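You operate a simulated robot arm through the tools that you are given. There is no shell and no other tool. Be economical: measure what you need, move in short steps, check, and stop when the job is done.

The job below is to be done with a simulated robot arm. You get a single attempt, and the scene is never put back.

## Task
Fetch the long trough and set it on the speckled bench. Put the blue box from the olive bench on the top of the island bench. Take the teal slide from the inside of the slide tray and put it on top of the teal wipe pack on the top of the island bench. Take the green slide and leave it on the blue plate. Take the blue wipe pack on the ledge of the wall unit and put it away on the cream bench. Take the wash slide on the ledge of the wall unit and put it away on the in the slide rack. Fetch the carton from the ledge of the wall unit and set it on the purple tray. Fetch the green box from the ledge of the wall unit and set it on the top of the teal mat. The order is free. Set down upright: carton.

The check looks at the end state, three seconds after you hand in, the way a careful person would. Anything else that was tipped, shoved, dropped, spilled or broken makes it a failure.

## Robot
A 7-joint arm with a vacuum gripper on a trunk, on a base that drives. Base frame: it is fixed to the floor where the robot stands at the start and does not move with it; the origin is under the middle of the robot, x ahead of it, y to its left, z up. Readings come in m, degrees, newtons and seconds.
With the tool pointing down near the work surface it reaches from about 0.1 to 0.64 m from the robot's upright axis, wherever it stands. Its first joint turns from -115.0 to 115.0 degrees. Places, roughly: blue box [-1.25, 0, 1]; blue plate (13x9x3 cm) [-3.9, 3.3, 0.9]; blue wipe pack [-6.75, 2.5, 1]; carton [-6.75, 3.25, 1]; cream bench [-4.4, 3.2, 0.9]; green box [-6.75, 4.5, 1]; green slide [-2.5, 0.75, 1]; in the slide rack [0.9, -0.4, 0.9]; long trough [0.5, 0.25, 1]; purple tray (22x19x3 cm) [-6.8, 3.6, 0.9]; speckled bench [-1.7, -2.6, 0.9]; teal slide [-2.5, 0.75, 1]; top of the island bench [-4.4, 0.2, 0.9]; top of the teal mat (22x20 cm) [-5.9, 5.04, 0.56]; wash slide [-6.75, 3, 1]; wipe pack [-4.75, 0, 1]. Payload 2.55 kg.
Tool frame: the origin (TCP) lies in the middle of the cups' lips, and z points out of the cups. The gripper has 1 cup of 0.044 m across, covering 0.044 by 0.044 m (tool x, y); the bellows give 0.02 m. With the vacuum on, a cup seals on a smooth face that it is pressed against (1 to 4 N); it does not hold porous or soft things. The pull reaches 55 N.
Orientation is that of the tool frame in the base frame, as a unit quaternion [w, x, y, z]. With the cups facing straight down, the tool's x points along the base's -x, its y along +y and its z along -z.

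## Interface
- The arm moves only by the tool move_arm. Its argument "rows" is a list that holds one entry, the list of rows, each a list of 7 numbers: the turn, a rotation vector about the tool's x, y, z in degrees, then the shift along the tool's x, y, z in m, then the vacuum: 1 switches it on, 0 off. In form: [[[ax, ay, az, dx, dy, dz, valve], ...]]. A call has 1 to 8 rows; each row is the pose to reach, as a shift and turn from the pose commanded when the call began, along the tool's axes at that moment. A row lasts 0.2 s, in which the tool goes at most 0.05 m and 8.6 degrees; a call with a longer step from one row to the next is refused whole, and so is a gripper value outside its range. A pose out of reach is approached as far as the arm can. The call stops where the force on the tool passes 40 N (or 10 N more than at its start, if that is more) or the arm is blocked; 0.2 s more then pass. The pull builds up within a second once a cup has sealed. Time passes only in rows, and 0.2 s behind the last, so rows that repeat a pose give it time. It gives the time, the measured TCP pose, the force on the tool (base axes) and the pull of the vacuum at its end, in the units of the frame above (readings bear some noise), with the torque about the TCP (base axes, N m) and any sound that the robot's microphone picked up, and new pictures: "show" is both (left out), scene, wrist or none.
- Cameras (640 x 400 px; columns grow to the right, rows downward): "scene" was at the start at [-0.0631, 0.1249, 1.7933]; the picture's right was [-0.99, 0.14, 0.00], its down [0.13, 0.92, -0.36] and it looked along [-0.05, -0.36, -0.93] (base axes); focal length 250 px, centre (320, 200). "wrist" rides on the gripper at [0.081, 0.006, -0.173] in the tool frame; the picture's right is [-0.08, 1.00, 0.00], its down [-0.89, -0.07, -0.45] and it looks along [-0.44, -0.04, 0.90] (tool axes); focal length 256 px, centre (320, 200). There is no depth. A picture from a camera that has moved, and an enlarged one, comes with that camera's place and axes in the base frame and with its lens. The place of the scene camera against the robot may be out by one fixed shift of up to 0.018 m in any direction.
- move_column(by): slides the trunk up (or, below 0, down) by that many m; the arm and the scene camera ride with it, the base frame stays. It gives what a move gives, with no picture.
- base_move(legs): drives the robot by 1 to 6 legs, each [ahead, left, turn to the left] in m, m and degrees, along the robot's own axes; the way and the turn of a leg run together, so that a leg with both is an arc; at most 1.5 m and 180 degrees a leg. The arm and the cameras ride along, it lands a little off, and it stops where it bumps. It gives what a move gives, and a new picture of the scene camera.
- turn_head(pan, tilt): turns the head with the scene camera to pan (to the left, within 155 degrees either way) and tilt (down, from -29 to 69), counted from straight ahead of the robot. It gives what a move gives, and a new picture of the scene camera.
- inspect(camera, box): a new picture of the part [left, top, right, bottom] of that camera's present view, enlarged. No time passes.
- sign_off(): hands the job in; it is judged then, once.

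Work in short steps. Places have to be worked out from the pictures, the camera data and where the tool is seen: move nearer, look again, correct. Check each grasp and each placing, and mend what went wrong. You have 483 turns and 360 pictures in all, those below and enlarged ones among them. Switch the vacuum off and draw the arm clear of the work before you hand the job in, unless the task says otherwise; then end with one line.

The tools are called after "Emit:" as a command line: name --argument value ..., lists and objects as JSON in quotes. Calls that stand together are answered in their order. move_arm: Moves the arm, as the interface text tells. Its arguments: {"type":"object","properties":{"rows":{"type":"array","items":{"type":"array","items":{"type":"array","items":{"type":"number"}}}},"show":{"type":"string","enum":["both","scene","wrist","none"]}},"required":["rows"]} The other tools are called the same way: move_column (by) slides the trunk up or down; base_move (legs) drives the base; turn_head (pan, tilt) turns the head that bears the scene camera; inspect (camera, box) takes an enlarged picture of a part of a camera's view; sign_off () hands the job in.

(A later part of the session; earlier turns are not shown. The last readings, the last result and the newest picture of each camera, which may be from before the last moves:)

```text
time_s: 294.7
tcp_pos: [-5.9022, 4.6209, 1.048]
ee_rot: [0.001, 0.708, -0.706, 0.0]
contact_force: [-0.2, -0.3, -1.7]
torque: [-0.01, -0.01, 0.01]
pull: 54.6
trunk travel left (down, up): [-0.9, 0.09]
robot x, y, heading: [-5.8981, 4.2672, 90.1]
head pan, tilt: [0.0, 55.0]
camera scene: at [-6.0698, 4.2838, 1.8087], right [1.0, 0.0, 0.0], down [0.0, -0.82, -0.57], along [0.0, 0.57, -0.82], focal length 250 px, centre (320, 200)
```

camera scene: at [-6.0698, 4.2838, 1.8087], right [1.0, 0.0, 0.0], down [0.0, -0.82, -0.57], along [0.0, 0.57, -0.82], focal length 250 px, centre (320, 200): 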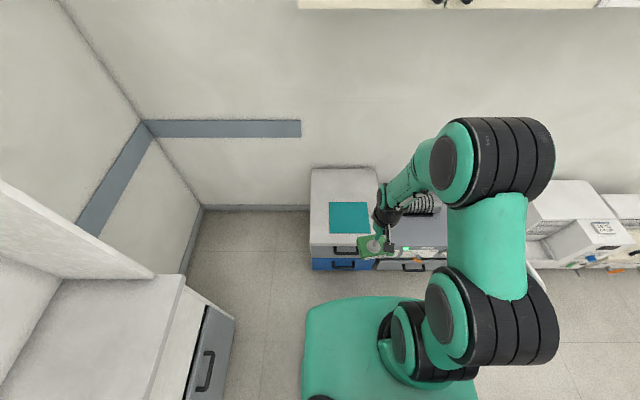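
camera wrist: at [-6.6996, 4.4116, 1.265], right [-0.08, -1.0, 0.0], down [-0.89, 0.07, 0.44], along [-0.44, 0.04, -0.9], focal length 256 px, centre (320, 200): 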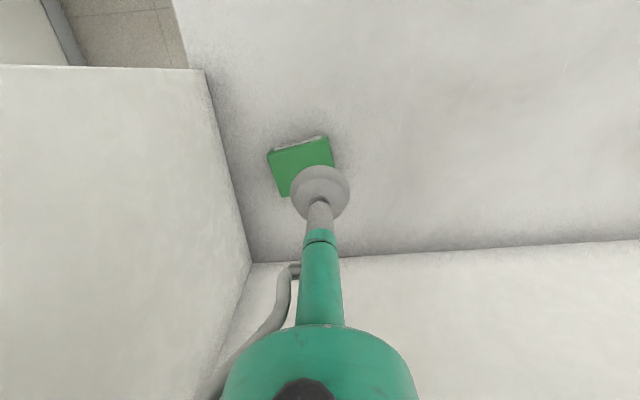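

I drive ahead 0.2 m, then lower the trunk 0.3 m for the 0.56 m surface.

Emit:
base_move --legs '[[0.2, 0.0, 0]]'

Emit:
move_column --by -0.28

Emit:
move_arm --rows '[[[0, 0, 0, -0.04, 0, 0, 1], [0, 0, 0, -0.08, 0, 0, 1], [0, 0, 0, -0.12, 0, 0, 1], [0, 0, 0, -0.16, 0, 0, 1], [0, 0, 0, -0.2, 0, 0, 1], [0, 0, 0, -0.2, 0, 0, 1]]]'

```text
time_s: 296.3
tcp_pos: [-5.9022, 4.8195, 1.0492]
ee_rot: [0.0, -0.707, 0.707, -0.001]
contact_force: [-0.3, 0.1, -2.2]
torque: [-0.02, 0.01, 0.0]
pull: 54.9
trunk travel left (down, up): [-0.9, 0.09]
robot x, y, heading: [-5.8959, 4.4684, 90.1]
head pan, tilt: [0.0, 55.0]
camera scene: at [-6.07, 4.4834, 1.8087], right [1.0, 0.0, 0.0], down [0.0, -0.82, -0.57], along [0.0, 0.57, -0.82], focal length 250 px, centre (320, 200)
```

scene: 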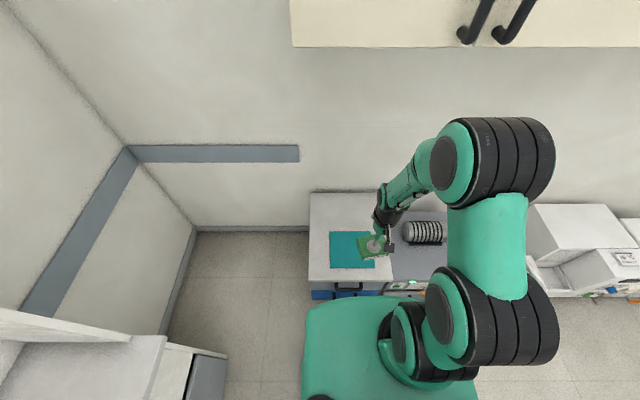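

```text
time_s: 299.1
tcp_pos: [-5.9018, 4.8205, 0.7687]
ee_rot: [0.0, 0.708, -0.707, 0.001]
contact_force: [0.6, 0.3, -1.4]
torque: [-0.03, 0.0, -0.01]
pull: 55.1
trunk travel left (down, up): [-0.62, 0.37]
robot x, y, heading: [-5.8998, 4.4694, 90.2]
head pan, tilt: [0.0, 55.0]
```

```text
time_s: 300.6
tcp_pos: [-5.9017, 5.0198, 0.7693]
ee_rot: [0.0, 0.707, -0.707, 0.0]
contact_force: [-0.3, 0.0, -1.6]
torque: [0.0, 0.01, 0.01]
pull: 55.0
trunk travel left (down, up): [-0.62, 0.37]
robot x, y, heading: [-5.8976, 4.4684, 90.0]
head pan, tilt: [0.0, 55.0]
camera scene: at [-6.07, 4.4823, 1.5288], right [1.0, 0.0, 0.0], down [0.0, -0.82, -0.57], along [0.0, 0.57, -0.82], focal length 250 px, centre (320, 200)
camera wrist: at [-5.9078, 4.9387, 0.9424], right [-1.0, 0.08, 0.0], down [0.07, 0.89, 0.44], along [0.04, 0.44, -0.9], focal length 256 px, centre (320, 200)
```

scene: 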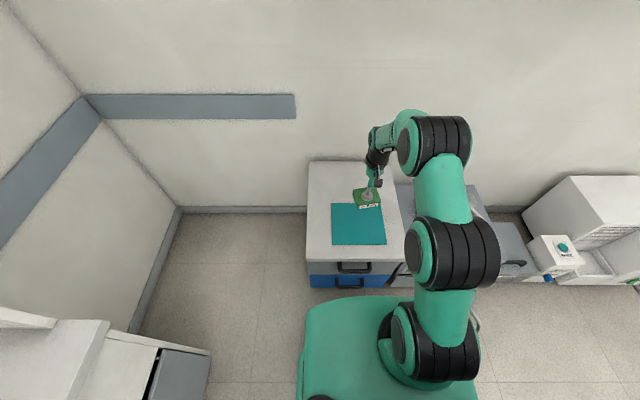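
wrist: 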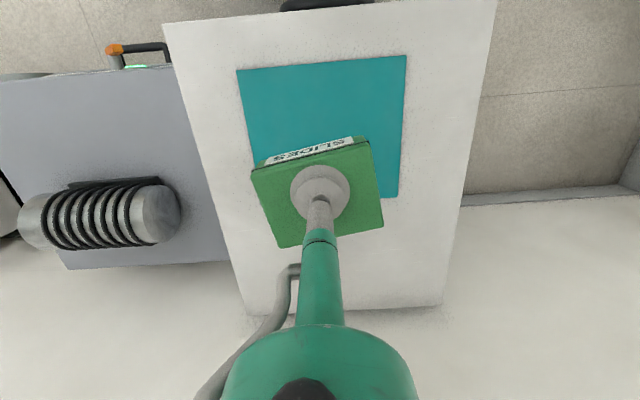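

The mat's centre is right below (≈(-5.908, 5.013)). I align 10° and descend.

Emit:
move_arm --rows '[[[0, 0, 5, 0.003, 0, 0.03, 1], [0, 0, 10, 0.006, 0, 0.07, 1], [0, 0, 10, 0.006, 0, 0.11, 1], [0, 0, 10, 0.006, 0, 0.14, 1], [0, 0, 10, 0.006, 0, 0.15, 1], [0, 0, 10, 0.006, 0, 0.15, 1]]]' --show "wrist"

```text
time_s: 301.9
tcp_pos: [-5.9013, 5.0164, 0.6173]
ee_rot: [0.0, -0.643, 0.766, 0.0]
contact_force: [-0.8, -0.1, -1.3]
torque: [0.02, 0.0, -0.03]
pull: 55.1
trunk travel left (down, up): [-0.62, 0.37]
robot x, y, heading: [-5.8965, 4.4677, 90.0]
head pan, tilt: [0.0, 55.0]
camera wrist: at [-5.9221, 4.9362, 0.7913], right [-0.97, 0.25, 0.0], down [0.22, 0.87, 0.44], along [0.11, 0.43, -0.9], focal length 256 px, centre (320, 200)
```

wrist: 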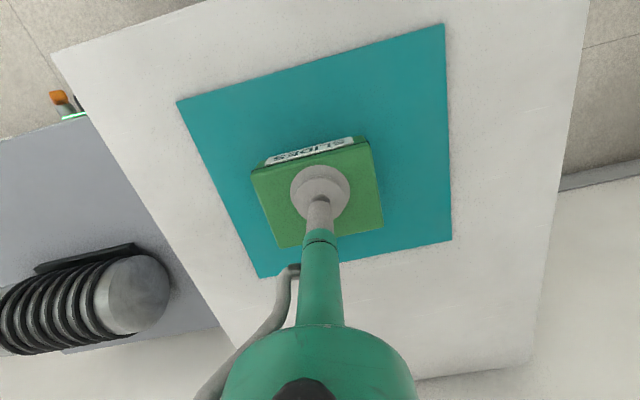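

Well inside the mat and aligned. I lower to contact.

Emit:
move_arm --rows '[[[0, 0, 0, 0, 0, 0.008, 1], [0, 0, 0, 0, 0, 0.014, 1], [0, 0, 0, 0, 0, 0.018, 1], [0, 0, 0, 0, 0, 0.018, 1]]]' --show "none"

```text
time_s: 302.9
tcp_pos: [-5.9019, 5.0135, 0.5996]
ee_rot: [-0.001, -0.644, 0.765, -0.001]
contact_force: [0.8, 0.8, -1.4]
torque: [-0.03, -0.01, 0.01]
pull: 55.0
trunk travel left (down, up): [-0.62, 0.37]
robot x, y, heading: [-5.9001, 4.4627, 90.2]
head pan, tilt: [0.0, 55.0]
```

Emit:
move_arm --rows '[[[0, 0, 0, 0, 0, 0.003, 1], [0, 0, 0, 0, 0, 0.006, 1], [0, 0, 0, 0, 0, 0.006, 1]]]' --show "none"

```text
time_s: 303.8
tcp_pos: [-5.9013, 5.0146, 0.5944]
ee_rot: [0.0, -0.643, 0.766, -0.001]
contact_force: [0.5, -0.3, -2.2]
torque: [-0.05, 0.01, 0.03]
pull: 55.0
trunk travel left (down, up): [-0.62, 0.37]
robot x, y, heading: [-5.8988, 4.465, 90.1]
head pan, tilt: [0.0, 55.0]
```

Emit:
move_arm --rows '[[[0, 0, 0, 0, 0, 0.003, 1], [0, 0, 0, 0, 0, 0.005, 1], [0, 0, 0, 0, 0, 0.005, 1]]]' --show "none"

```text
time_s: 304.6
tcp_pos: [-5.902, 5.014, 0.5897]
ee_rot: [0.001, -0.643, 0.766, 0.0]
contact_force: [1.2, -2.4, 6.6]
torque: [0.2, -0.05, -0.03]
pull: 55.5
trunk travel left (down, up): [-0.62, 0.37]
robot x, y, heading: [-5.8968, 4.4631, 90.1]
head pan, tilt: [0.0, 55.0]
```

Contact. Release and lift.

Emit:
move_arm --rows '[[[0, 0, 0, 0, 0, -0.001, 0], [0, 0, 0, 0, 0, -0.001, 0], [0, 0, 0, 0, 0, -0.001, 0], [0, 0, 0, 0, 0, -0.005, 0], [0, 0, 0, 0, 0, -0.03, 0], [0, 0, 0, 0, 0, -0.07, 0], [0, 0, 0, 0, 0, -0.11, 0], [0, 0, 0, 0, 0, -0.15, 0]]]' --show "wrist"

```text
time_s: 306.4
tcp_pos: [-5.9029, 5.0164, 0.74]
ee_rot: [0.0, -0.642, 0.766, -0.001]
contact_force: [0.0, -0.3, 0.6]
torque: [-0.01, -0.02, -0.03]
pull: 0.1
trunk travel left (down, up): [-0.62, 0.37]
robot x, y, heading: [-5.8976, 4.4699, 89.9]
head pan, tilt: [0.0, 55.0]
camera wrist: at [-5.9237, 4.9384, 0.9139], right [-0.97, 0.25, 0.0], down [0.22, 0.87, 0.44], along [0.11, 0.43, -0.9], focal length 256 px, centre (320, 200)
```

wrist: 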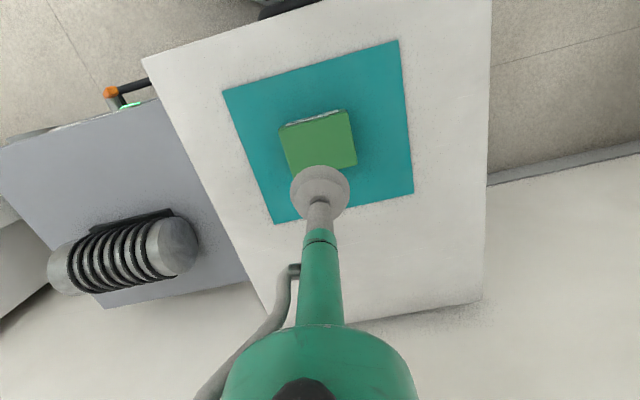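

Green box is on the mat. I retract, raise the trunk, and go for the wash slide.

Emit:
move_arm --rows '[[[0, 0, -5, 0.04, 0, 0, 0], [0, 0, -10, 0.08, 0, 0, 0], [0, 0, -10, 0.12, 0.01, 0, 0], [0, 0, -10, 0.16, 0.02, 0, 0], [0, 0, -10, 0.2, 0.03, 0, 0]]]' --show "none"

Emit:
move_column --by 0.28

Emit:
base_move --legs '[[-0.5, 0, 0], [0, 0, 90], [0.1, 0.9, 0]]'

Emit:
turn_head --pan 0 --tilt 50

```text
time_s: 307.6
tcp_pos: [-5.9655, 4.8216, 0.7398]
ee_rot: [0.0, -0.706, 0.708, 0.001]
contact_force: [-0.2, 0.1, 0.1]
torque: [0.01, 0.01, -0.03]
pull: 0.1
trunk travel left (down, up): [-0.62, 0.37]
robot x, y, heading: [-5.8986, 4.4621, 90.0]
head pan, tilt: [0.0, 55.0]
```

```text
time_s: 310.4
tcp_pos: [-5.9661, 4.821, 1.0205]
ee_rot: [0.0, 0.708, -0.707, 0.0]
contact_force: [0.0, -0.2, -0.3]
torque: [0.0, 0.01, 0.0]
pull: 0.0
trunk travel left (down, up): [-0.9, 0.09]
robot x, y, heading: [-5.8972, 4.4689, 90.0]
head pan, tilt: [0.0, 55.0]
```

```text
time_s: 321.5
tcp_pos: [-6.3666, 2.9996, 1.0194]
ee_rot: [-0.001, 1.0, -0.01, 0.001]
contact_force: [0.2, 0.3, 0.3]
torque: [-0.03, 0.02, 0.0]
pull: 0.0
trunk travel left (down, up): [-0.9, 0.09]
robot x, y, heading: [-6.012, 3.0556, 178.8]
head pan, tilt: [0.0, 55.0]
camera scene: at [-6.023, 2.8852, 1.8087], right [0.02, 1.0, 0.0], down [0.82, -0.02, -0.57], along [-0.57, 0.01, -0.82], focal length 250 px, centre (320, 200)
```

scene: 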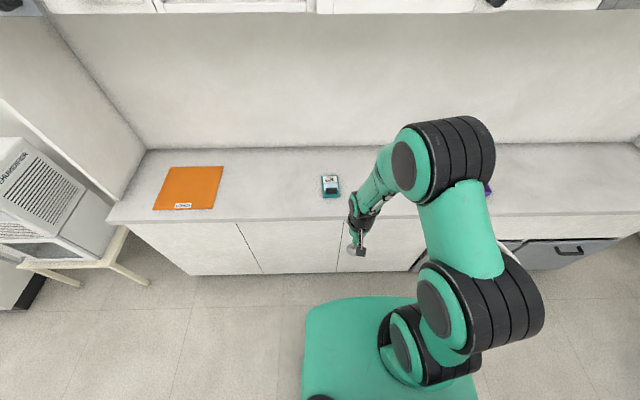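

```text
time_s: 322.2
tcp_pos: [-6.3687, 2.9977, 1.0205]
ee_rot: [0.001, 1.0, -0.011, 0.001]
contact_force: [-0.1, -0.3, 0.0]
torque: [0.02, -0.02, 0.03]
pull: 0.0
trunk travel left (down, up): [-0.9, 0.09]
robot x, y, heading: [-6.013, 3.0552, 178.5]
head pan, tilt: [0.0, 50.0]
camera scene: at [-6.0278, 2.8854, 1.8152], right [0.02, 1.0, 0.0], down [0.77, -0.02, -0.64], along [-0.64, 0.01, -0.77], focal length 250 px, centre (320, 200)
```

scene: 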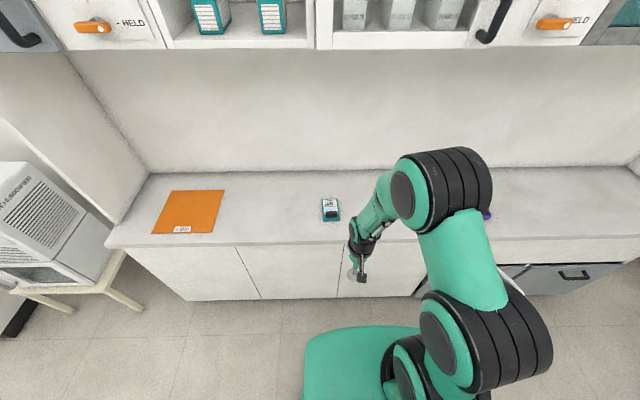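

Wash slide ≈(-6.73, 2.945). I drive up and hover near it.

Emit:
base_move --legs '[[0.2, 0.05, 1.4]]'

Emit:
move_arm --rows '[[[0, 0, 0, -0.04, 0, 0, 0], [0, 0, 0, -0.08, 0, 0, 0], [0, 0, 0, -0.11, 0, 0, 0], [0, 0, 0, -0.11, 0, 0, 0]]]' --show "wrist"

Emit:
inspect --camera "wrist" --box '[200, 80, 440, 260]'

```text
time_s: 323.8
tcp_pos: [-6.567, 2.9422, 1.0192]
ee_rot: [0.0, 1.0, 0.003, 0.0]
contact_force: [0.3, -0.2, -1.0]
torque: [-0.02, -0.04, 0.0]
pull: 0.0
trunk travel left (down, up): [-0.9, 0.09]
robot x, y, heading: [-6.214, 3.0093, -179.6]
head pan, tilt: [0.0, 50.0]
camera scene: at [-6.2247, 2.837, 1.8152], right [0.0, 1.0, 0.0], down [0.77, 0.0, -0.64], along [-0.64, 0.0, -0.77], focal length 250 px, centre (320, 200)
```

scene: 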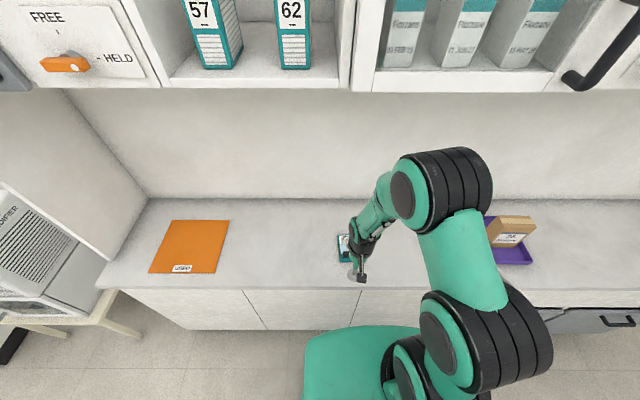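

```text
time_s: 324.8
tcp_pos: [-6.6764, 2.9399, 1.0198]
ee_rot: [0.001, 1.0, 0.003, 0.0]
contact_force: [0.4, 0.2, 0.3]
torque: [-0.03, 0.03, 0.01]
pull: 0.0
trunk travel left (down, up): [-0.9, 0.09]
robot x, y, heading: [-6.2127, 3.0115, -179.7]
head pan, tilt: [0.0, 50.0]
camera wrist: at [-6.5965, 2.9347, 1.1931], right [-0.07, -1.0, 0.0], down [-0.89, 0.07, 0.44], along [-0.44, 0.03, -0.9], focal length 256 px, centre (320, 200)
```

wrist: 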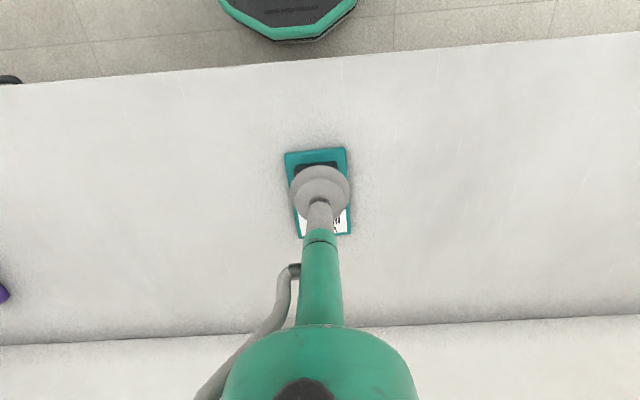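

```text
2.22 times, centred on (320, 170) of wrist
camera zoom: at [-6.5965, 2.9347, 1.1931], right [-0.07, -1.0, 0.0], down [-0.89, 0.07, 0.44], along [-0.44, 0.03, -0.9], focal length 569 px, centre (320, 267)
```

zoom: 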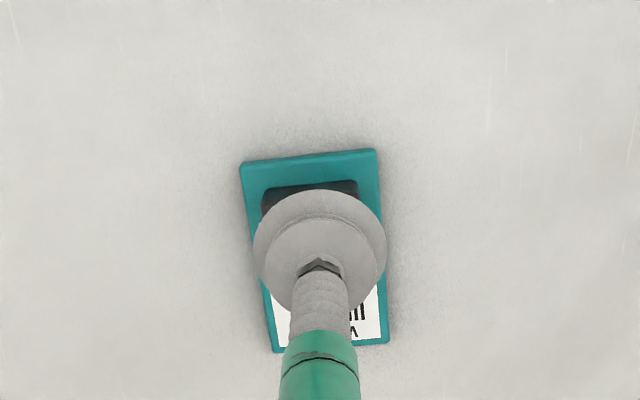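

The wash slide's long side runs away from me, black handle near, label far. I'll grip on the glass/label part at x≈-6.758; move there and look.

Emit:
move_arm --rows '[[[0, 0, 0, -0.04, -0.002, 0, 0], [0, 0, 0, -0.082, -0.003, 0, 0], [0, 0, 0, -0.082, -0.003, 0.04, 0], [0, 0, 0, -0.082, -0.003, 0.07, 0], [0, 0, 0, -0.082, -0.003, 0.07, 0]]]' --show "none"

Emit:
inspect --camera "wrist" --box '[220, 70, 420, 220]'

```text
time_s: 326.0
tcp_pos: [-6.7586, 2.9444, 0.9495]
ee_rot: [0.0, 1.0, 0.003, 0.0]
contact_force: [0.3, -0.3, 0.5]
torque: [-0.01, 0.03, -0.01]
pull: 0.2
trunk travel left (down, up): [-0.9, 0.09]
robot x, y, heading: [-6.2147, 3.0133, -179.7]
head pan, tilt: [0.0, 50.0]
```

```text
2.67 times, centred on (320, 145) of wrist
camera zoom: at [-6.6788, 2.9379, 1.1234], right [-0.07, -1.0, 0.0], down [-0.89, 0.07, 0.45], along [-0.44, 0.03, -0.9], focal length 683 px, centre (320, 347)
```

zoom: 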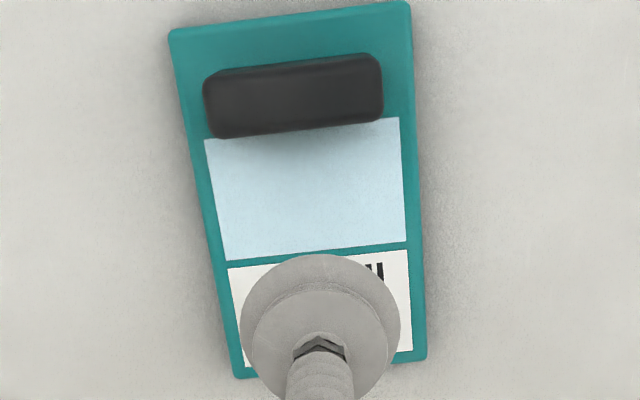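

I shift 1.1 cm back toward the slide's middle (x≈-6.747) and press down with vacuum.

Emit:
move_arm --rows '[[[0, 0, 0, 0.0115, 0, 0, 1], [0, 0, 0, 0.0115, 0, 0.03, 1], [0, 0, 0, 0.0115, 0, 0.042, 1], [0, 0, 0, 0.0115, 0, 0.049, 1], [0, 0, 0, 0.0115, 0, 0.054, 1], [0, 0, 0, 0.0115, 0, 0.054, 1]]]' --show "wrist"

```text
time_s: 327.4
tcp_pos: [-6.7472, 2.9439, 0.8953]
ee_rot: [0.0, 1.0, 0.002, 0.001]
contact_force: [-0.3, 0.4, 0.3]
torque: [0.01, 0.01, -0.01]
pull: 55.2
trunk travel left (down, up): [-0.9, 0.09]
robot x, y, heading: [-6.2112, 3.0112, -179.5]
head pan, tilt: [0.0, 50.0]
camera wrist: at [-6.6669, 2.9374, 1.069], right [-0.07, -1.0, 0.0], down [-0.89, 0.07, 0.44], along [-0.44, 0.03, -0.9], focal length 256 px, centre (320, 200)
```

wrist: 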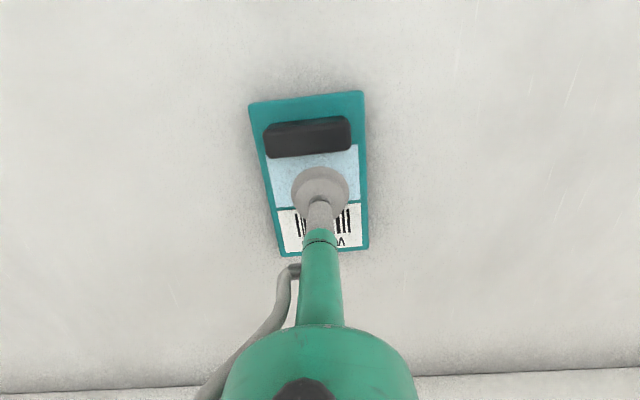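

Sealed. I lift and draw in.

Emit:
move_arm --rows '[[[0, 0, 0, 0, 0, -0.02, 1], [0, 0, 0, 0, 0, -0.06, 1], [0, 0, 0, 0, 0, -0.1, 1], [0, 0, 0, 0, 0, -0.14, 1], [0, 0, 0, 0.04, 0, -0.165, 1], [0, 0, 0, 0.085, 0, -0.17, 1], [0, 0, 0, 0.13, 0, -0.17, 1], [0, 0, 0, 0.17, 0, -0.17, 1]]]' --show "wrist"

Emit:
base_move --legs '[[-0.4, 0, 0], [0, 0, -90], [-1.37, 0, 0]]'

```text
time_s: 329.2
tcp_pos: [-6.5767, 2.9447, 1.0643]
ee_rot: [0.0, 1.0, 0.004, 0.0]
contact_force: [-0.6, -1.6, -0.8]
torque: [0.01, 0.06, 0.01]
pull: 54.9
trunk travel left (down, up): [-0.9, 0.09]
robot x, y, heading: [-6.2111, 3.0097, -179.9]
head pan, tilt: [0.0, 50.0]
camera wrist: at [-6.496, 2.9386, 1.2381], right [-0.07, -1.0, 0.0], down [-0.89, 0.07, 0.45], along [-0.44, 0.03, -0.9], focal length 256 px, centre (320, 200)
```

wrist: 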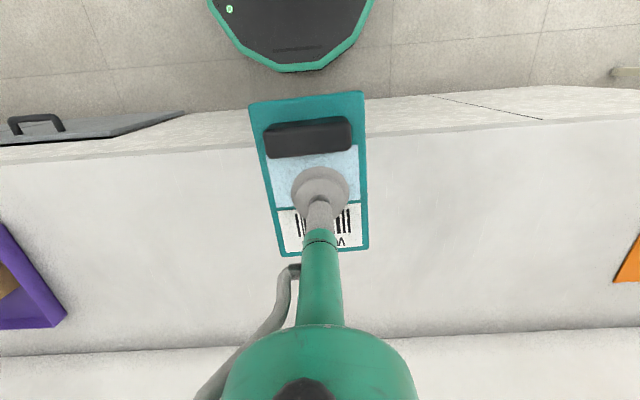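

```text
time_s: 342.0
tcp_pos: [-5.8724, 2.0101, 1.0637]
ee_rot: [0.001, 0.711, -0.703, 0.001]
contact_force: [0.1, 0.4, -1.2]
torque: [-0.01, 0.0, 0.02]
pull: 54.7
trunk travel left (down, up): [-0.9, 0.09]
robot x, y, heading: [-5.8058, 1.6438, 90.3]
head pan, tilt: [0.0, 50.0]
camera scene: at [-5.9761, 1.6647, 1.8153], right [1.0, 0.01, 0.0], down [0.01, -0.77, -0.64], along [-0.01, 0.64, -0.77], focal length 250 px, centre (320, 200)
```

scene: 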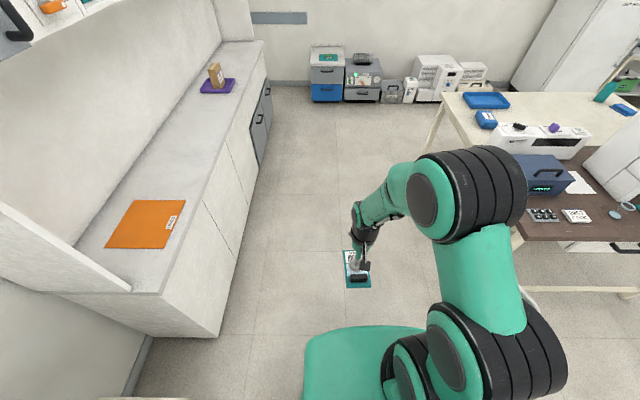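

Everything placed so far still stands. I strafe right along the lane.

Emit:
base_move --legs '[[0, -1.25, 0], [0, -1.25, 0]]'

Emit:
base_move --legs '[[-1.4, 0, 0], [-1.4, 0, 0]]'

```text
time_s: 354.0
tcp_pos: [-3.42, 2.0665, 1.0644]
ee_rot: [0.0, 0.716, -0.698, 0.0]
contact_force: [1.1, -0.1, -0.3]
torque: [0.04, 0.0, -0.06]
pull: 54.9
trunk travel left (down, up): [-0.9, 0.09]
robot x, y, heading: [-3.3478, 1.7028, 91.6]
head pan, tilt: [0.0, 50.0]
camera scene: at [-3.5193, 1.7191, 1.8153], right [1.0, 0.02, 0.0], down [0.02, -0.77, -0.64], along [-0.02, 0.64, -0.77], focal length 250 px, centre (320, 200)
```

scene: 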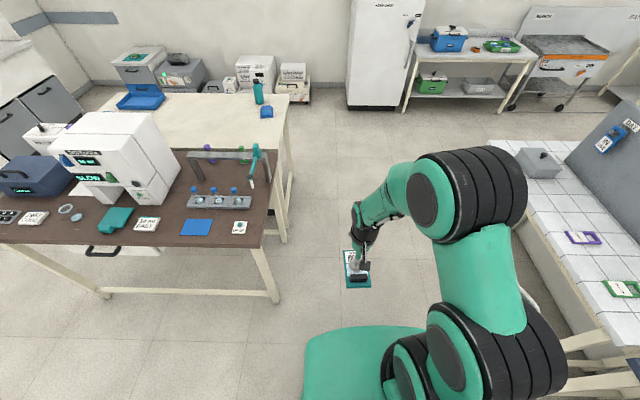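

```text
time_s: 367.8
tcp_pos: [-3.3681, -0.7719, 1.0649]
ee_rot: [0.0, -0.706, 0.708, -0.001]
contact_force: [0.3, 0.1, -1.3]
torque: [0.02, 0.01, -0.02]
pull: 54.9
trunk travel left (down, up): [-0.9, 0.09]
robot x, y, heading: [-3.3048, -1.1355, 89.6]
head pan, tilt: [0.0, 50.0]
camera scene: at [-3.4782, -1.1175, 1.8153], right [1.0, 0.0, 0.0], down [0.0, -0.77, -0.64], along [0.0, 0.64, -0.77], focal length 250 px, centre (320, 200)
```

scene: 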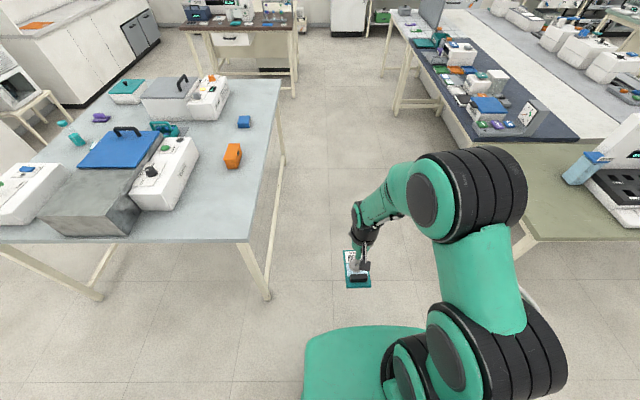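

Now east along the southern lane toward the dark bench.

Emit:
base_move --legs '[[-0.05, -1.4, 0], [0, -1.4, 0], [-0.05, -1.2, 0]]'

```text
time_s: 387.0
tcp_pos: [0.6328, -0.9428, 1.0646]
ee_rot: [-0.001, -0.699, 0.715, -0.001]
contact_force: [-0.5, -0.1, -1.2]
torque: [0.0, 0.02, -0.01]
pull: 54.8
trunk travel left (down, up): [-0.9, 0.09]
robot x, y, heading: [0.6891, -1.3149, 88.6]
head pan, tilt: [0.0, 50.0]
camera scene: at [0.5166, -1.2845, 1.8153], right [1.0, -0.02, 0.0], down [-0.02, -0.77, -0.64], along [0.01, 0.64, -0.77], focal length 250 px, centre (320, 200)
```

scene: 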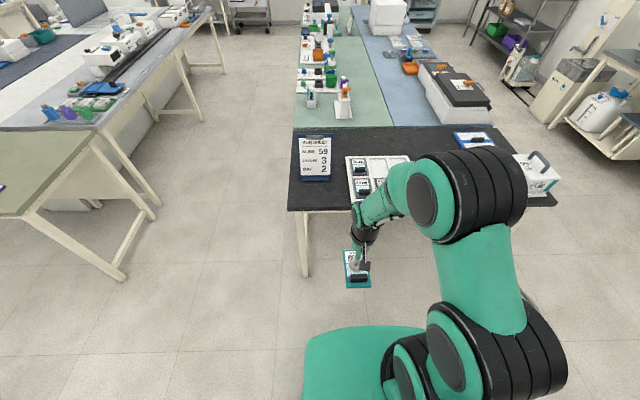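

The dark bench edge is at y≈-0.573; the rack's two empty slots are in the far column near (0.86, -0.30) and (0.98, -0.30). I drive up with the robot at x≈0.87.

Emit:
base_move --legs '[[0.4, -0.19, 1.4]]'

Emit:
inspect --camera "scene" --box '[200, 130, 440, 280]'

```text
time_s: 389.7
tcp_pos: [0.8224, -0.5451, 1.0639]
ee_rot: [0.0, -0.706, 0.708, -0.001]
contact_force: [0.1, -0.4, -0.9]
torque: [0.04, 0.0, 0.03]
pull: 55.0
trunk travel left (down, up): [-0.9, 0.09]
robot x, y, heading: [0.8847, -0.9097, 89.9]
head pan, tilt: [0.0, 50.0]
camera scene: at [0.7138, -0.8911, 1.8153], right [1.0, 0.0, 0.0], down [0.0, -0.77, -0.64], along [0.0, 0.64, -0.77], focal length 250 px, centre (320, 200)
```

scene: 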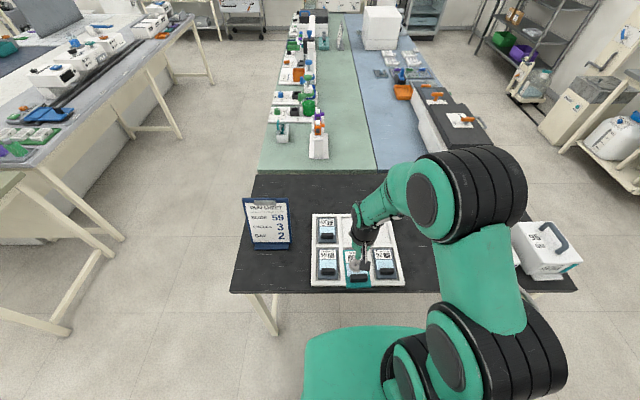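

```text
2.67 times, centred on (320, 205) of scene
camera zoom: at [0.7138, -0.8911, 1.8153], right [1.0, 0.0, 0.0], down [0.0, -0.77, -0.64], along [0.0, 0.64, -0.77], focal length 668 px, centre (320, 187)
```

zoom: 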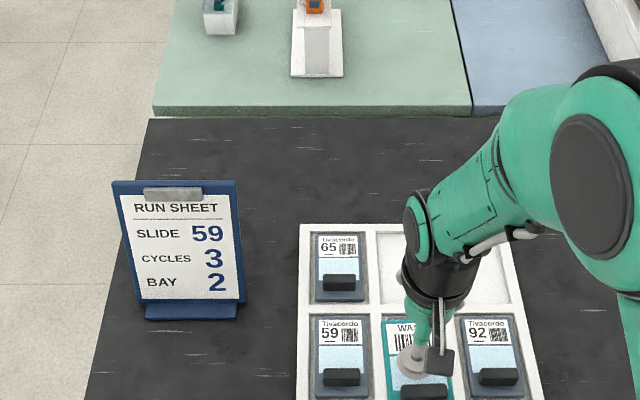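

I extend over the far middle slot and look with the wrist camera.

Emit:
move_arm --rows '[[[0, 0, 0, -0.045, -0.01, 0, 1], [0, 0, 0, -0.09, -0.02, 0, 1], [0, 0, 0, -0.135, -0.03, 0, 1], [0, 0, 0, -0.18, -0.04, 0, 1], [0, 0, 0, -0.22, -0.04, 0, 1], [0, 0, 0, -0.235, -0.04, 0, 1], [0, 0, 0, -0.235, -0.04, 0, 1]]]'

```text
time_s: 391.3
tcp_pos: [0.8612, -0.311, 1.0637]
ee_rot: [0.0, -0.706, 0.708, -0.001]
contact_force: [-0.1, -0.1, -0.9]
torque: [-0.03, -0.02, -0.01]
pull: 54.9
trunk travel left (down, up): [-0.9, 0.09]
robot x, y, heading: [0.888, -0.9109, 89.9]
head pan, tilt: [0.0, 50.0]
camera scene: at [0.7135, -0.8916, 1.8153], right [1.0, 0.0, 0.0], down [0.0, -0.77, -0.64], along [0.0, 0.64, -0.77], focal length 250 px, centre (320, 200)
camera wrist: at [0.8555, -0.3911, 1.2381], right [-1.0, 0.08, 0.0], down [0.07, 0.89, 0.44], along [0.04, 0.44, -0.9], focal length 256 px, centre (320, 200)
```

scene: 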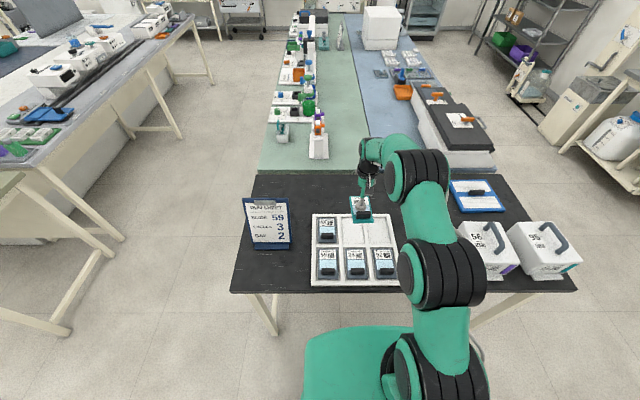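
wrist: 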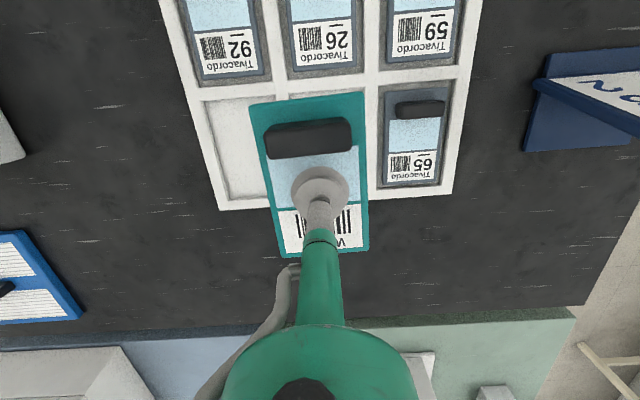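

The middle far slot centre is ≈(0.846, -0.311). I shift 1.5 cm and lower to ≈0.96 for a closer look.

Emit:
move_arm --rows '[[[0, 0, 0, -0.004, 0.008, 0.02, 1], [0, 0, 0, -0.007, 0.015, 0.05, 1], [0, 0, 0, -0.007, 0.015, 0.08, 1], [0, 0, 0, -0.007, 0.015, 0.1, 1], [0, 0, 0, -0.007, 0.015, 0.1, 1]]]' --show "wrist"

Emit:
inspect --camera "wrist" --box '[200, 60, 440, 280]'

```text
time_s: 392.5
tcp_pos: [0.8485, -0.3055, 0.9634]
ee_rot: [0.001, -0.707, 0.708, 0.0]
contact_force: [1.2, 0.6, -0.8]
torque: [0.03, 0.02, 0.0]
pull: 54.4
trunk travel left (down, up): [-0.9, 0.09]
robot x, y, heading: [0.8859, -0.9098, 90.0]
head pan, tilt: [0.0, 50.0]
camera wrist: at [0.8416, -0.3859, 1.1367], right [-1.0, 0.08, 0.0], down [0.07, 0.89, 0.44], along [0.04, 0.44, -0.9], focal length 256 px, centre (320, 200)
```

wrist: 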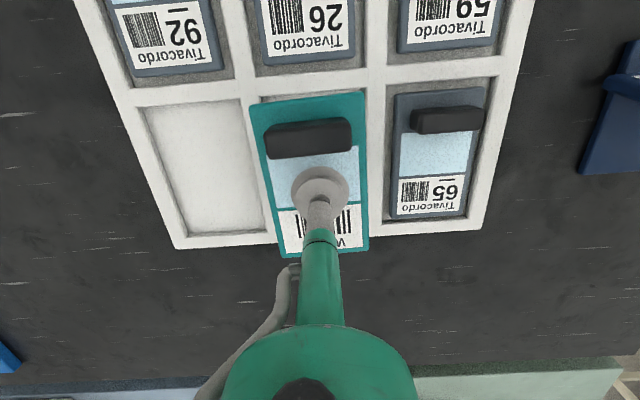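

```text
1.82 times, centred on (320, 170) of wrist
camera zoom: at [0.8416, -0.3859, 1.1367], right [-1.0, 0.08, 0.0], down [0.07, 0.89, 0.44], along [0.04, 0.44, -0.9], focal length 465 px, centre (320, 254)
```

zoom: 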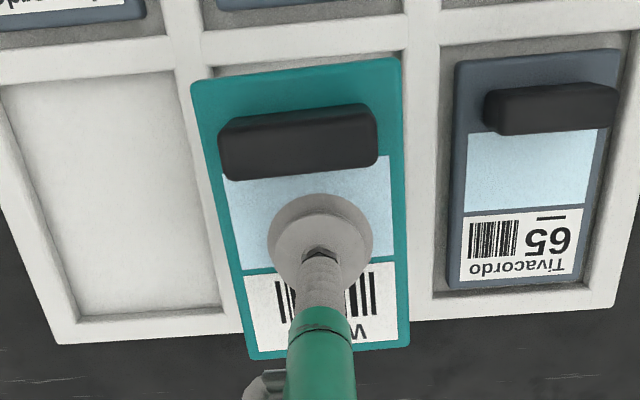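

The slot centre is within 3–4 mm of the slide's. A small correction, then lower to ≈0.92.

Emit:
move_arm --rows '[[[0, 0, 0, -0.003, -0.003, 0.01, 1], [0, 0, 0, -0.003, -0.003, 0.025, 1], [0, 0, 0, -0.003, -0.003, 0.04, 1], [0, 0, 0, -0.003, -0.003, 0.04, 1]]]' --show "none"

Emit:
inspect --camera "wrist" --box '[200, 60, 440, 280]'

```text
time_s: 393.5
tcp_pos: [0.8523, -0.3022, 0.9222]
ee_rot: [-0.001, -0.707, 0.707, 0.0]
contact_force: [-0.3, -0.5, -0.7]
torque: [0.0, -0.01, -0.01]
pull: 55.4
trunk travel left (down, up): [-0.9, 0.09]
robot x, y, heading: [0.8844, -0.9112, 89.9]
head pan, tilt: [0.0, 50.0]
```

```text
1.82 times, centred on (320, 170) of wrist
camera zoom: at [0.8445, -0.3819, 1.0965], right [-1.0, 0.08, 0.0], down [0.07, 0.89, 0.44], along [0.04, 0.44, -0.9], focal length 465 px, centre (320, 254)
```

zoom: 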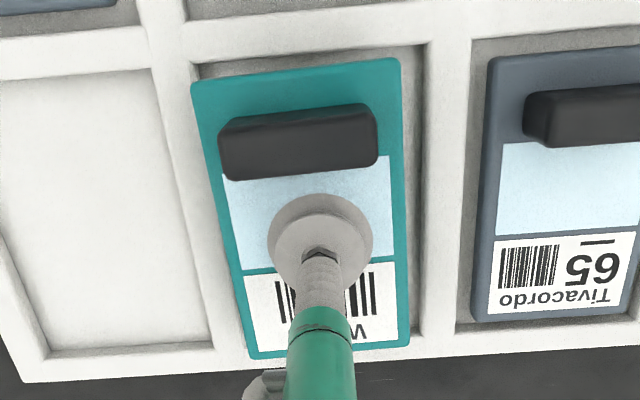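

Nearly there: 3 mm left-right shift and 2° turn to centre in the slot, then lower.

Emit:
move_arm --rows '[[[0, 0, 2, 0, 0.003, 0, 1], [0, 0, 2, 0, 0.003, 0.008, 1], [0, 0, 2, 0, 0.003, 0.014, 1], [0, 0, 2, 0, 0.003, 0.014, 1]]]' --show "none"

Emit:
inspect --camera "wrist" --box '[200, 60, 440, 280]'

```text
time_s: 394.5
tcp_pos: [0.8474, -0.3006, 0.9095]
ee_rot: [0.0, -0.694, 0.72, -0.001]
contact_force: [0.1, -0.3, -0.2]
torque: [-0.01, 0.01, 0.0]
pull: 54.8
trunk travel left (down, up): [-0.9, 0.09]
robot x, y, heading: [0.8867, -0.9106, 89.7]
head pan, tilt: [0.0, 50.0]
```

```text
1.82 times, centred on (320, 170) of wrist
camera zoom: at [0.8375, -0.3818, 1.0828], right [-0.99, 0.11, 0.0], down [0.1, 0.89, 0.44], along [0.05, 0.44, -0.9], focal length 465 px, centre (320, 254)
```

zoom: 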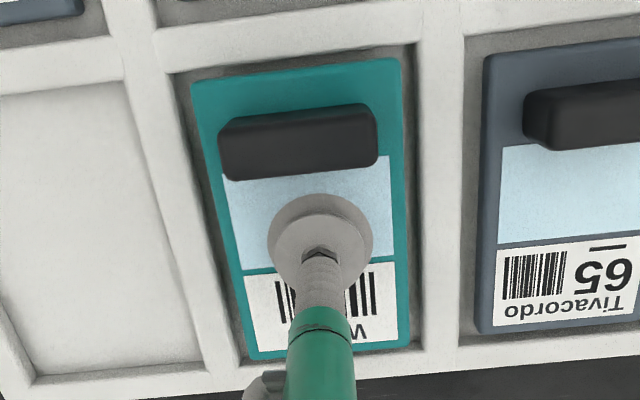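

Centred in the slot. I lower to contact.

Emit:
move_arm --rows '[[[0, 0, 0, 0, 0, 0.005, 1], [0, 0, 0, 0, 0, 0.009, 1], [0, 0, 0, 0, 0, 0.012, 1], [0, 0, 0, 0, 0, 0.012, 1]]]' --show "none"

```text
time_s: 395.5
tcp_pos: [0.8469, -0.3006, 0.9001]
ee_rot: [0.002, -0.693, 0.721, 0.001]
contact_force: [0.5, -0.8, 14.9]
torque: [-0.52, -0.03, 0.0]
pull: 54.5
trunk travel left (down, up): [-0.9, 0.09]
robot x, y, heading: [0.8831, -0.9107, 89.7]
head pan, tilt: [0.0, 50.0]
```

Contact at z≈0.900, with the load toward the handle end. I look closely before releasing.

Emit:
inspect --camera "wrist" --box '[200, 60, 440, 280]'

Emit:
inspect --camera "scene" --box '[280, 170, 440, 300]'

```text
1.82 times, centred on (320, 170) of wrist
camera zoom: at [0.8376, -0.3825, 1.0731], right [-0.99, 0.11, 0.0], down [0.1, 0.89, 0.45], along [0.05, 0.45, -0.89], focal length 465 px, centre (320, 254)
```

zoom: 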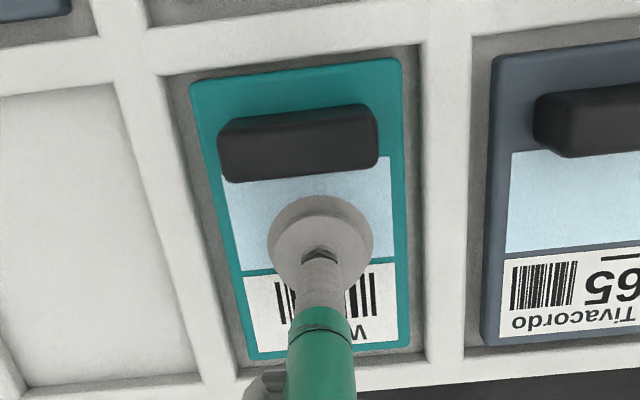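

```text
3.08 times, centred on (360, 235) of scene
camera zoom: at [0.7138, -0.8942, 1.8155], right [1.0, 0.0, 0.0], down [0.0, -0.76, -0.64], along [0.0, 0.64, -0.76], focal length 771 px, centre (197, 92)
```

zoom: 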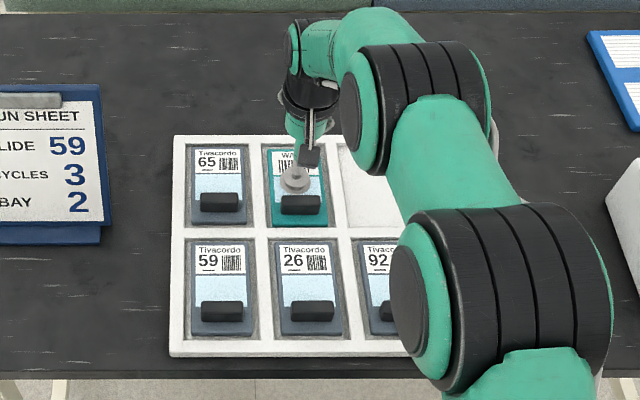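

The slide lies inside its slot with gaps all round. I ease, release and lift.

Emit:
move_arm --rows '[[[0, 0, 0, 0, 0, -0.001, 1], [0, 0, 0, 0, 0, -0.001, 0], [0, 0, 0, 0, 0, -0.001, 0], [0, 0, 0, 0, 0, -0.001, 0], [0, 0, 0, 0, 0, -0.005, 0], [0, 0, 0, 0, 0, -0.03, 0], [0, 0, 0, 0, 0, -0.08, 0], [0, 0, 0, 0, 0, -0.13, 0]]]' --show "wrist"

```text
time_s: 397.3
tcp_pos: [0.8453, -0.3018, 1.0287]
ee_rot: [-0.001, -0.695, 0.719, 0.0]
contact_force: [0.0, 0.5, 0.7]
torque: [-0.01, 0.03, -0.01]
pull: 0.1
trunk travel left (down, up): [-0.9, 0.09]
robot x, y, heading: [0.8863, -0.9099, 89.7]
head pan, tilt: [0.0, 50.0]
camera wrist: at [0.8365, -0.3807, 1.2018], right [-0.99, 0.11, 0.0], down [0.1, 0.89, 0.44], along [0.05, 0.44, -0.9], focal length 256 px, centre (320, 200)
```

wrist: 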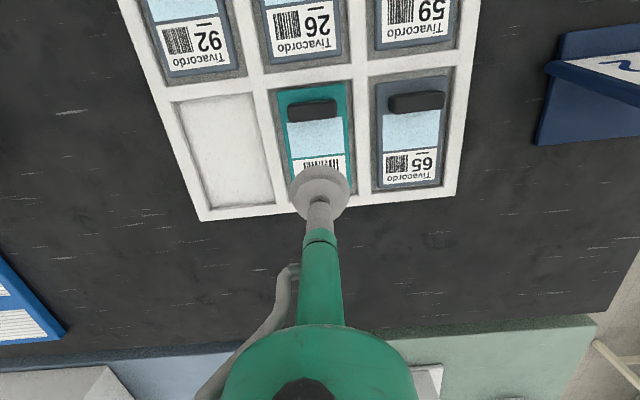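

The wash slide sits flat in the rack. Now back for the green slide 59.

Emit:
move_arm --rows '[[[0, 0, 0, 0.045, 0, 0, 0], [0, 0, -2, 0.09, 0, 0, 0], [0, 0, -2, 0.135, 0, 0, 0], [0, 0, -2, 0.18, 0, 0, 0], [0, 0, -2, 0.22, 0, 0, 0]]]' --show "none"

Emit:
base_move --legs '[[-0.28, 0, 0], [0, 1.4, 0], [0, 1.4, 0], [0, 1.4, 0]]'

```text
time_s: 398.5
tcp_pos: [0.8377, -0.5226, 1.0275]
ee_rot: [0.0, 0.707, -0.707, 0.0]
contact_force: [1.4, -0.9, 0.8]
torque: [0.02, -0.02, 0.0]
pull: 0.1
trunk travel left (down, up): [-0.9, 0.09]
robot x, y, heading: [0.8828, -0.9108, 89.7]
head pan, tilt: [0.0, 50.0]
```

```text
time_s: 420.1
tcp_pos: [-3.3486, -0.8738, 1.0266]
ee_rot: [0.001, 0.722, -0.692, 0.001]
contact_force: [0.3, 0.7, -0.5]
torque: [0.03, 0.0, -0.03]
pull: 0.1
trunk travel left (down, up): [-0.9, 0.09]
robot x, y, heading: [-3.285, -1.2632, 92.4]
head pan, tilt: [0.0, 50.0]
camera scene: at [-3.4577, -1.2476, 1.8152], right [1.0, 0.04, 0.0], down [0.03, -0.77, -0.64], along [-0.03, 0.64, -0.77], focal length 250 px, centre (320, 200)
```

scene: 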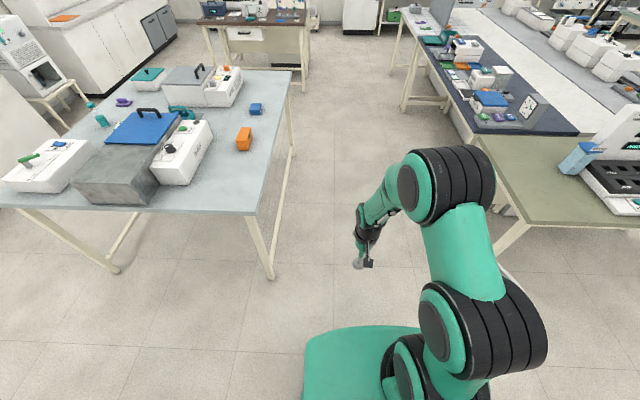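

I go up the aisle and turn to face the slide tray.

Emit:
base_move --legs '[[0.0, 0, -2.4], [1.03, 0, 0], [1.03, 0, 0], [0, 0, -90]]'

```text
time_s: 434.6
tcp_pos: [-2.9101, 0.8428, 1.027]
ee_rot: [0.0, 0.005, 1.0, 0.001]
contact_force: [0.2, 1.3, 1.5]
torque: [0.0, 0.0, 0.03]
pull: 0.0
trunk travel left (down, up): [-0.9, 0.09]
robot x, y, heading: [-3.3029, 0.8007, -0.6]
head pan, tilt: [0.0, 50.0]
camera scene: at [-3.2777, 0.9811, 1.8153], right [-0.01, -1.0, 0.0], down [-0.77, 0.01, -0.64], along [0.64, -0.01, -0.77], focal length 250 px, centre (320, 200)
```

scene: 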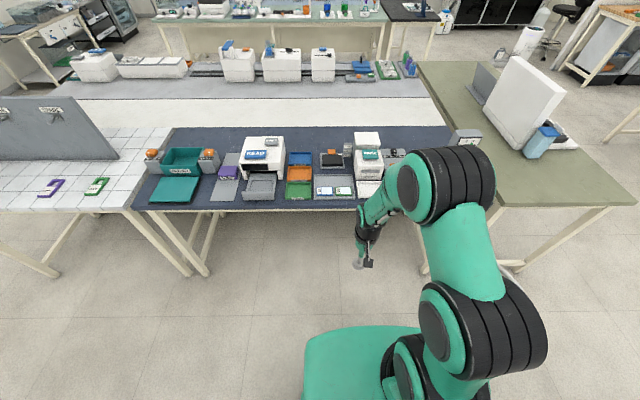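

Emit:
base_move --legs '[[0.34, 0.0, 0.6]]'

Emit:
move_arm --rows '[[[0, 0, 0, -0.04, 0.004, 0, 0], [0, 0, 0, -0.075, 0.008, 0, 0], [0, 0, 0, -0.075, 0.008, 0.03, 0], [0, 0, 0, -0.075, 0.008, 0.05, 0], [0, 0, 0, -0.075, 0.008, 0.05, 0]]]' --show "wrist"

Emit:
inspect --camera "wrist" --box '[200, 90, 440, 270]'

```text
time_s: 436.8
tcp_pos: [-2.572, 0.8451, 1.0278]
ee_rot: [-0.001, 0.001, 1.0, 0.0]
contact_force: [0.4, 0.9, 0.6]
torque: [-0.02, 0.01, -0.02]
pull: 0.1
trunk travel left (down, up): [-0.9, 0.09]
robot x, y, heading: [-2.9668, 0.8, -0.1]
head pan, tilt: [0.0, 50.0]
camera scene: at [-2.9404, 0.9789, 1.8152], right [0.0, -1.0, 0.0], down [-0.77, 0.0, -0.64], along [0.64, 0.0, -0.77], focal length 250 px, centre (320, 200)
```

scene: 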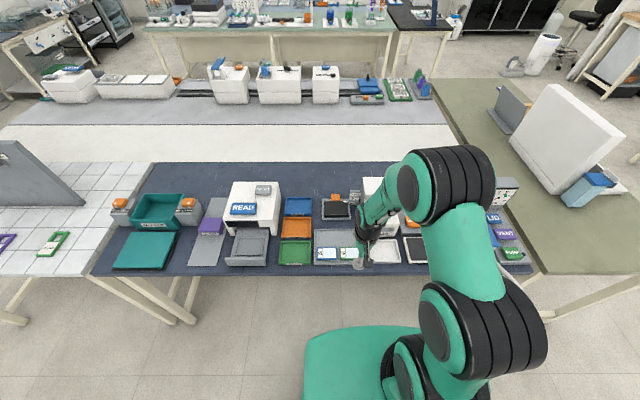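

```text
time_s: 438.0
tcp_pos: [-2.4974, 0.8529, 0.9781]
ee_rot: [0.0, 0.001, 1.0, 0.001]
contact_force: [0.0, -0.6, 0.1]
torque: [0.01, 0.0, 0.03]
pull: 0.0
trunk travel left (down, up): [-0.9, 0.09]
robot x, y, heading: [-2.9625, 0.8011, -0.4]
head pan, tilt: [0.0, 50.0]
camera wrist: at [-2.5784, 0.8583, 1.151], right [0.08, 1.0, 0.0], down [0.89, -0.07, 0.44], along [0.44, -0.04, -0.9], focal length 256 px, centre (320, 200)
```

wrist: 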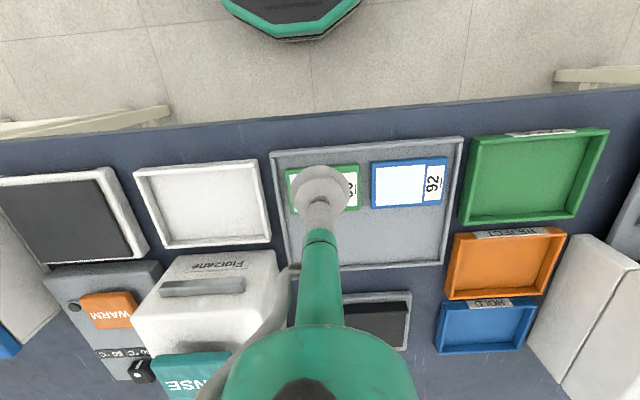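

```text
2.22 times, centred on (320, 180) of wrist
camera zoom: at [-2.5784, 0.8583, 1.151], right [0.08, 1.0, 0.0], down [0.89, -0.07, 0.44], along [0.44, -0.04, -0.9], focal length 569 px, centre (320, 244)
```

zoom: 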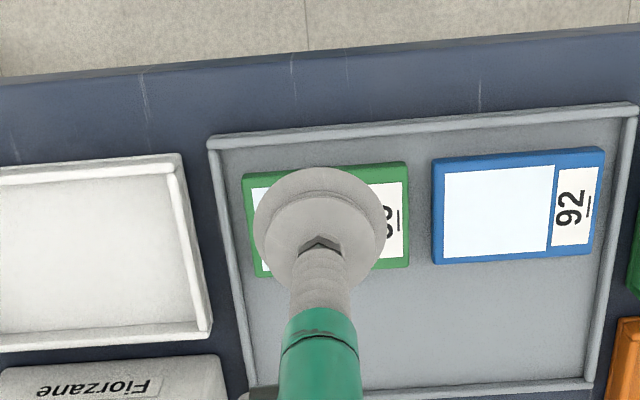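

Green slide centre ≈(-2.466, 0.853). I shift 3.1 cm ahead and press down with vacuum.

Emit:
move_arm --rows '[[[0, 0, 0, -0.031, 0, 0, 1], [0, 0, 0, -0.031, 0, 0.035, 1], [0, 0, 0, -0.031, 0, 0.055, 1], [0, 0, 0, -0.031, 0, 0.068, 1], [0, 0, 0, -0.031, 0, 0.076, 1], [0, 0, 0, -0.031, 0, 0.081, 1], [0, 0, 0, -0.031, 0, 0.081, 1]]]' --show "wrist"

```text
time_s: 439.6
tcp_pos: [-2.4676, 0.8525, 0.8955]
ee_rot: [-0.001, 0.001, 1.0, 0.0]
contact_force: [-0.3, 0.1, 0.1]
torque: [-0.04, 0.0, -0.01]
pull: 54.4
trunk travel left (down, up): [-0.9, 0.09]
robot x, y, heading: [-2.9642, 0.7987, -0.3]
head pan, tilt: [0.0, 50.0]
camera wrist: at [-2.5484, 0.8589, 1.0695], right [0.08, 1.0, 0.0], down [0.89, -0.07, 0.44], along [0.44, -0.04, -0.9], focal length 256 px, centre (320, 200)
```

wrist: 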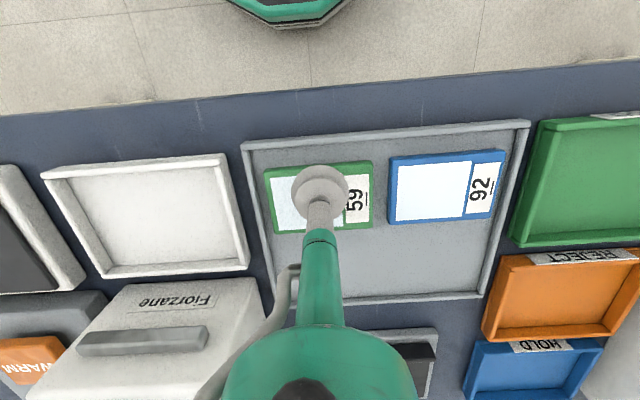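

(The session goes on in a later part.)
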